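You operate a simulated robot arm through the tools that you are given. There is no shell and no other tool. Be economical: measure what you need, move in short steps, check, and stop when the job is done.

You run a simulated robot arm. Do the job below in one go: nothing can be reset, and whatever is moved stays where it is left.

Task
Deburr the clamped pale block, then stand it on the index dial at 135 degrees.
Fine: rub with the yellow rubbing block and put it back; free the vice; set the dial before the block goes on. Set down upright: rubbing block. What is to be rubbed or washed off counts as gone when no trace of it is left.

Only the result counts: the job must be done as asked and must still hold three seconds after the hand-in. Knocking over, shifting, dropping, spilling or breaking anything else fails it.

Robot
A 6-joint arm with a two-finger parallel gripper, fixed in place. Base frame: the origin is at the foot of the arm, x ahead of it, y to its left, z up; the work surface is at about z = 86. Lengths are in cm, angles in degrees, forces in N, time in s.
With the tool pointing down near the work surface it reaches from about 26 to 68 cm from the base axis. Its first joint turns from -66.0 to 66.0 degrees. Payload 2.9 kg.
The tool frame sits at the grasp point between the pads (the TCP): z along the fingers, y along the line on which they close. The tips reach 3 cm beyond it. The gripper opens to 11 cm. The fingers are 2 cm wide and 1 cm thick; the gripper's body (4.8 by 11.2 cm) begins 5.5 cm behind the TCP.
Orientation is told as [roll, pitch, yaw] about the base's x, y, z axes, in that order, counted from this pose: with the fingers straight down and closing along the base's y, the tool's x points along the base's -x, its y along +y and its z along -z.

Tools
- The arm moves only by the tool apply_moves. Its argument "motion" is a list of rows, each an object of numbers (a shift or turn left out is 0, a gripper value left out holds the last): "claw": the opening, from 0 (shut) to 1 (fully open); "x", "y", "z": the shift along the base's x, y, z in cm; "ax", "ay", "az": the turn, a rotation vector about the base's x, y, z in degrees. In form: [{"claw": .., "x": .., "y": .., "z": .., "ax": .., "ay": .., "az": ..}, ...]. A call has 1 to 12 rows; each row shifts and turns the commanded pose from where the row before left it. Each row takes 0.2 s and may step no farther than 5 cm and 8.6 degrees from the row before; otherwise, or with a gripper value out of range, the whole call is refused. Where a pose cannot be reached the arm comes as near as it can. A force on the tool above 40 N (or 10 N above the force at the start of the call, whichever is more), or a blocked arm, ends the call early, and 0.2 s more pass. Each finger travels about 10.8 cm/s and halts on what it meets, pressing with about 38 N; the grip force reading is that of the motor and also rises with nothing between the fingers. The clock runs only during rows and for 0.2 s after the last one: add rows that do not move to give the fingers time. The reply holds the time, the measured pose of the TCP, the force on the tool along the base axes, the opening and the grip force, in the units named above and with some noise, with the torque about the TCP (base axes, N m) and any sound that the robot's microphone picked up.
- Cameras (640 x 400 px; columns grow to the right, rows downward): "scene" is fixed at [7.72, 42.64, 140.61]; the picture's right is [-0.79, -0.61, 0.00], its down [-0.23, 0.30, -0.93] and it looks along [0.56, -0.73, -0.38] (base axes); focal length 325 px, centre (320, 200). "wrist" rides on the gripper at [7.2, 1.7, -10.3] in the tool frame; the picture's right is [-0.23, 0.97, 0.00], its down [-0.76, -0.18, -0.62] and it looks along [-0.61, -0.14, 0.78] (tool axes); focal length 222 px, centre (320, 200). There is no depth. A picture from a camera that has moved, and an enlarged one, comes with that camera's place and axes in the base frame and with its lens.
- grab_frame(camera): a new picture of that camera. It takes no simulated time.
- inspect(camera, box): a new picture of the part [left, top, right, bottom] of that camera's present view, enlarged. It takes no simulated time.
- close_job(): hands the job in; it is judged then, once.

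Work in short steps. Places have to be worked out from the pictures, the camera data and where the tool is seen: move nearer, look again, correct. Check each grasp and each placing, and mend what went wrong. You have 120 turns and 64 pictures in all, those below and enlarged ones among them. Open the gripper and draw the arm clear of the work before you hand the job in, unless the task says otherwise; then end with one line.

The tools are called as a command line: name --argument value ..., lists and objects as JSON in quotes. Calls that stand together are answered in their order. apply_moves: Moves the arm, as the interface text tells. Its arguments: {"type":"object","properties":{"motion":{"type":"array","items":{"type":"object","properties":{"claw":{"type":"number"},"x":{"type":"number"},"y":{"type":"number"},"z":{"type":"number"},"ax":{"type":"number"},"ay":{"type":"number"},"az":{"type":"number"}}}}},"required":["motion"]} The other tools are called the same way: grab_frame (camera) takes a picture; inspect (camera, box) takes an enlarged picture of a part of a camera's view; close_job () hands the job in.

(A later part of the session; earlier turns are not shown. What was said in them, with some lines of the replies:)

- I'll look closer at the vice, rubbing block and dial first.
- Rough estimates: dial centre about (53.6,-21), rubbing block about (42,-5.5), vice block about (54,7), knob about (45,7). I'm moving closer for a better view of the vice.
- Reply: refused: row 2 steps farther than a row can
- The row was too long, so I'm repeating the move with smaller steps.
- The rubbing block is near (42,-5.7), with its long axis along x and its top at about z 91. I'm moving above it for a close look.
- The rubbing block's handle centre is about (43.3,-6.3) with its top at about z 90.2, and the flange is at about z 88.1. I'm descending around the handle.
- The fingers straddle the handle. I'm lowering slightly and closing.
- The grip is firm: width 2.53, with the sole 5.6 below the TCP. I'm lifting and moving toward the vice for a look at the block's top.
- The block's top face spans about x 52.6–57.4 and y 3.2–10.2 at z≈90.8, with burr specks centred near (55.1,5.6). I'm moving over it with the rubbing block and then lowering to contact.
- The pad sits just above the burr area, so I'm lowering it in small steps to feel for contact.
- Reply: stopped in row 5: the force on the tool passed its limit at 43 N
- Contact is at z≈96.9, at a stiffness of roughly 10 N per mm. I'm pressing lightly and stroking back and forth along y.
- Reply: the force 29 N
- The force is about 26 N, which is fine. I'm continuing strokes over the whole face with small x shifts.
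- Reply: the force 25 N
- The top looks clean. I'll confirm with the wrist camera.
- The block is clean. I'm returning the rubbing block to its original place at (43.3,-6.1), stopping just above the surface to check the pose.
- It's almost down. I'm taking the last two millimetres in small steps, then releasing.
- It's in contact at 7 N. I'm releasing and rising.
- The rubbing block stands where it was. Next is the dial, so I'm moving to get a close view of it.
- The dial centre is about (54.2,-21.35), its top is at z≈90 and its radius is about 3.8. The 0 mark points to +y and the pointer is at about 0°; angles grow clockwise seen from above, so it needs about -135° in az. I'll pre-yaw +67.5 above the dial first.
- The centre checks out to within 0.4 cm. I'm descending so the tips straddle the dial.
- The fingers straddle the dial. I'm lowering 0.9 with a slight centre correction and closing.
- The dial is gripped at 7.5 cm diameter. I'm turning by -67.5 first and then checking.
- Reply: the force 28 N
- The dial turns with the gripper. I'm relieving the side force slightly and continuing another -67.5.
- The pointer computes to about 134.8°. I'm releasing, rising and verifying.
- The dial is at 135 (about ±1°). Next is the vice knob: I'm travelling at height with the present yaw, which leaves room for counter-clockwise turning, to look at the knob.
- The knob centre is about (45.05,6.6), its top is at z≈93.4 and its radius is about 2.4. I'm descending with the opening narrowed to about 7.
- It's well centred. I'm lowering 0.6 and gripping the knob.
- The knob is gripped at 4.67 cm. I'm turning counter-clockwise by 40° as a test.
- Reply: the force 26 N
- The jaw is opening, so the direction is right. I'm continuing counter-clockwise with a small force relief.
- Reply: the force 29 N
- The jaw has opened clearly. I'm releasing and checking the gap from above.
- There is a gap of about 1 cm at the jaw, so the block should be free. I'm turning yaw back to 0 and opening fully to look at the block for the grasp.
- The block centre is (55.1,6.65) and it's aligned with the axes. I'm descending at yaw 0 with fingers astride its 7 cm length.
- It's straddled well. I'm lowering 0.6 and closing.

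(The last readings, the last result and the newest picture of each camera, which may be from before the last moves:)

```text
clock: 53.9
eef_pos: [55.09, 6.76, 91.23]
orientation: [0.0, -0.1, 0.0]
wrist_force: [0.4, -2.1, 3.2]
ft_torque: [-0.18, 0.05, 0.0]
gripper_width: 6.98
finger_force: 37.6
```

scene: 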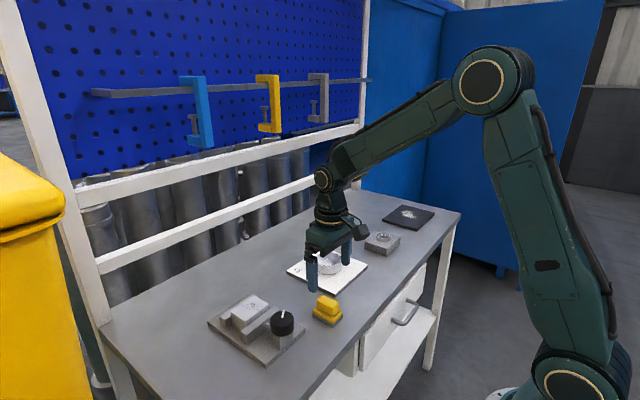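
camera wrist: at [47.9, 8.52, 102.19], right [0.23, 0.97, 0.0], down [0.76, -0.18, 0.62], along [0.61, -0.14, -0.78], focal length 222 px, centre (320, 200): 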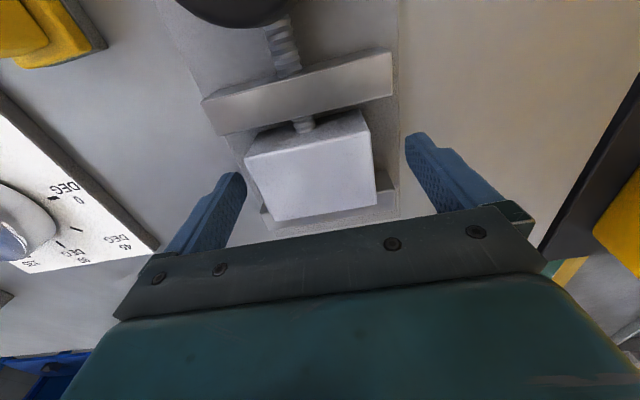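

The block is gripped at 6.98. I'm lifting a little and checking the force.

apply_moves --motion '[{"z": 0.4}, {"z": 0.8}, {"z": 1.5}, {}]'

inspect --camera "scene" --box '[200, 260, 320, 356]'

```text
clock: 54.9
eef_pos: [55.2, 6.4, 94.09]
orientation: [0.0, 0.0, -0.1]
wrist_force: [0.4, 0.3, -3.3]
ft_torque: [0.01, 0.03, 0.05]
gripper_width: 6.98
finger_force: 37.9
```

```text
4.17 times, centred on (260, 308) of scene
camera zoom: at [7.73, 42.64, 140.61], right [-0.79, -0.61, 0.0], down [-0.23, 0.3, -0.93], along [0.56, -0.73, -0.38], focal length 1352 px, centre (570, -250)
```

zoom: 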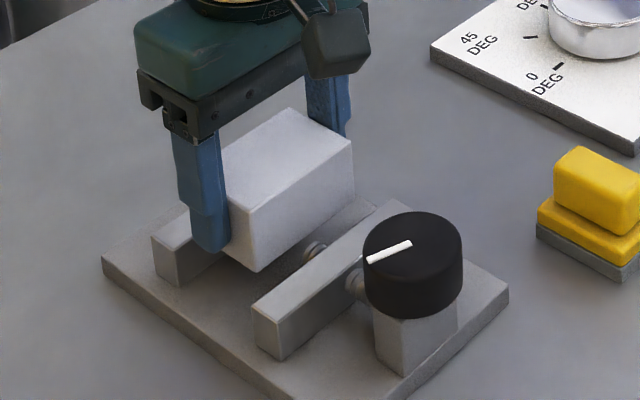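

The block is free and held level. I'm raising it and carrying it over the dial centre at (54.15,-21.55).

apply_moves --motion '[{"z": 4}, {"z": 4}, {"y": -4.7}, {"y": -4.7}, {"y": -4.7}, {"y": -4.7}, {"y": -4.7}, {"x": -0.95, "y": -4.6}, {"z": -2}, {}, {}]'

inspect --camera "scene" --box '[270, 210, 390, 300]'

```text
clock: 57.3
eef_pos: [54.16, -21.47, 100.3]
orientation: [0.0, 0.0, 0.0]
wrist_force: [0.2, 0.2, -3.9]
ft_torque: [-0.03, 0.01, 0.0]
gripper_width: 6.99
finger_force: 37.8
```

```text
4.44 times, centred on (330, 255) of scene
camera zoom: at [7.73, 42.64, 140.61], right [-0.79, -0.61, 0.0], down [-0.23, 0.3, -0.93], along [0.56, -0.73, -0.38], focal length 1443 px, centre (276, -44)
```

zoom: 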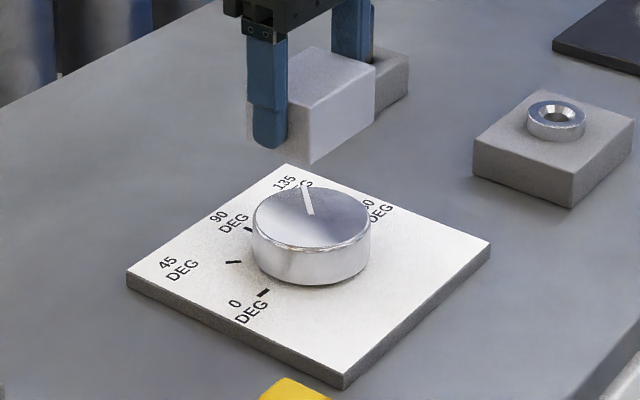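

apply_moves --motion '[{"z": -3}, {"z": -1.8}, {"z": -0.5}, {}, {}]'

inspect --camera "scene" --box '[280, 225, 380, 295]'

```text
clock: 58.5
eef_pos: [54.13, -21.45, 94.81]
orientation: [0.0, 0.0, 0.0]
wrist_force: [0.7, -0.3, -3.0]
ft_torque: [-0.01, 0.0, -0.01]
gripper_width: 6.99
finger_force: 38.7
```

```text
5.71 times, centred on (330, 260) of scene
camera zoom: at [7.73, 42.64, 140.61], right [-0.79, -0.61, 0.0], down [-0.23, 0.3, -0.93], along [0.56, -0.73, -0.38], focal length 1855 px, centre (263, -143)
```

zoom: 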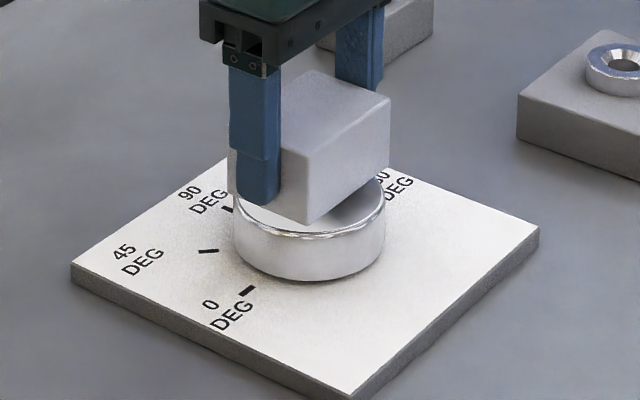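

It's centred over the dial. I'm lowering in small steps until contact.

apply_moves --motion '[{"z": -0.3}, {"z": -0.2}, {"z": -0.2}, {"z": -0.1}, {}]'

```text
clock: 59.7
eef_pos: [54.15, -21.6, 94.11]
orientation: [-0.1, -0.1, 0.0]
wrist_force: [-4.0, 1.3, 16.6]
ft_torque: [0.59, 0.52, 0.01]
gripper_width: 6.97
finger_force: 38.1
```

Contact is at z≈94.15. I'm easing the force, releasing and rising.

apply_moves --motion '[{"z": 0.1}, {"claw": 0.7}, {"claw": 0.85}, {"claw": 1}, {}, {"z": 2}, {"z": 4}, {"z": 4}, {"z": 4}, {}]'

inspect --camera "scene" --box '[280, 225, 380, 295]'

grab_frame --camera "scene"

```text
clock: 61.9
eef_pos: [53.96, -21.45, 107.89]
orientation: [0.0, 0.0, 0.1]
wrist_force: [-0.5, 0.0, -0.1]
ft_torque: [-0.01, 0.0, 0.01]
gripper_width: 11.01
finger_force: 0.0
```

```text
5.71 times, centred on (330, 260) of scene
camera zoom: at [7.72, 42.64, 140.61], right [-0.79, -0.61, 0.0], down [-0.23, 0.3, -0.93], along [0.56, -0.73, -0.38], focal length 1855 px, centre (263, -143)
```

zoom: 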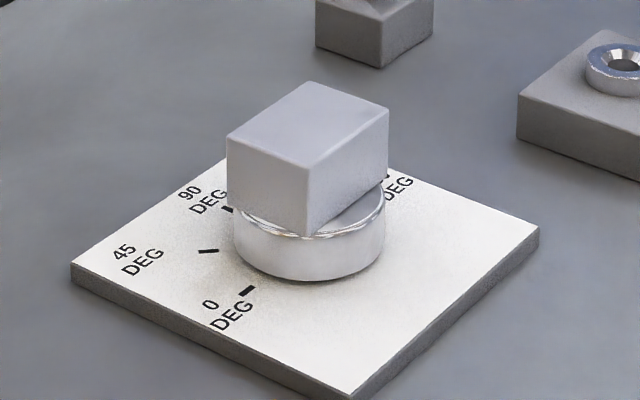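

```text
16 pictures are left
```

scene: 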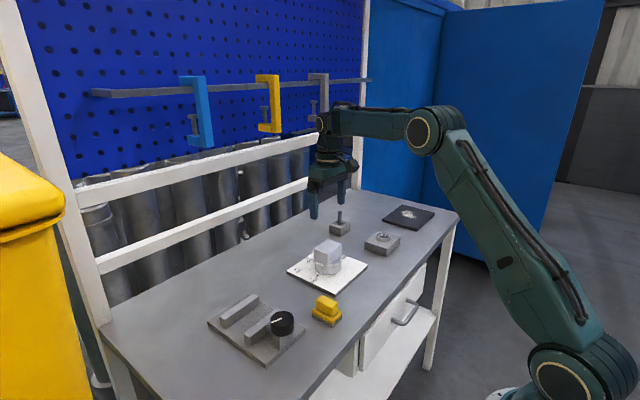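

The block stands level on the dial. I'm drawing the arm clear and taking a last wrist look at the top.

apply_moves --motion '[{"x": -4, "z": 2}, {"x": -4, "z": 2}, {"x": -3, "z": 3}, {}, {}]'

inspect --camera "wrist" --box '[260, 110, 400, 220]'

```text
clock: 63.1
eef_pos: [42.87, -21.49, 114.97]
orientation: [0.0, 0.0, 0.0]
wrist_force: [0.3, 0.7, 0.6]
ft_torque: [0.01, -0.01, 0.0]
gripper_width: 10.99
finger_force: 0.0
```

```text
3.64 times, centred on (330, 165) of wrist
camera zoom: at [35.79, -19.75, 125.19], right [0.23, 0.97, 0.0], down [0.76, -0.18, 0.62], along [0.61, -0.14, -0.78], focal length 808 px, centre (284, 327)
```

zoom: 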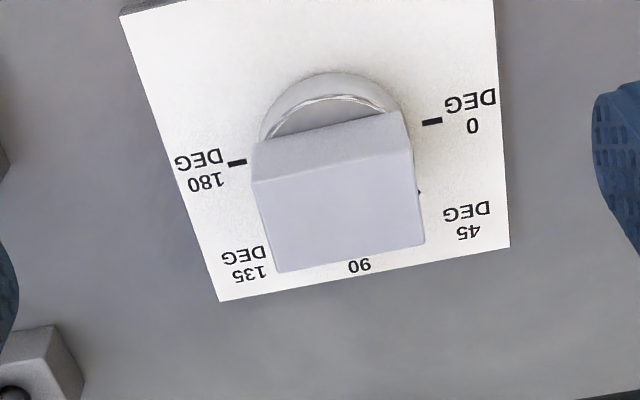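

The top is clean, the block is stable on the dial and the arm is clear. I'm handing the job in.

close_job

```text
The job is handed in.
```

I handed the job in: the block is deburred with no specks left, the vice is open, the dial reads 135° to within about 1°, the block stands level on it, and the rubbing block is back upright in its place.
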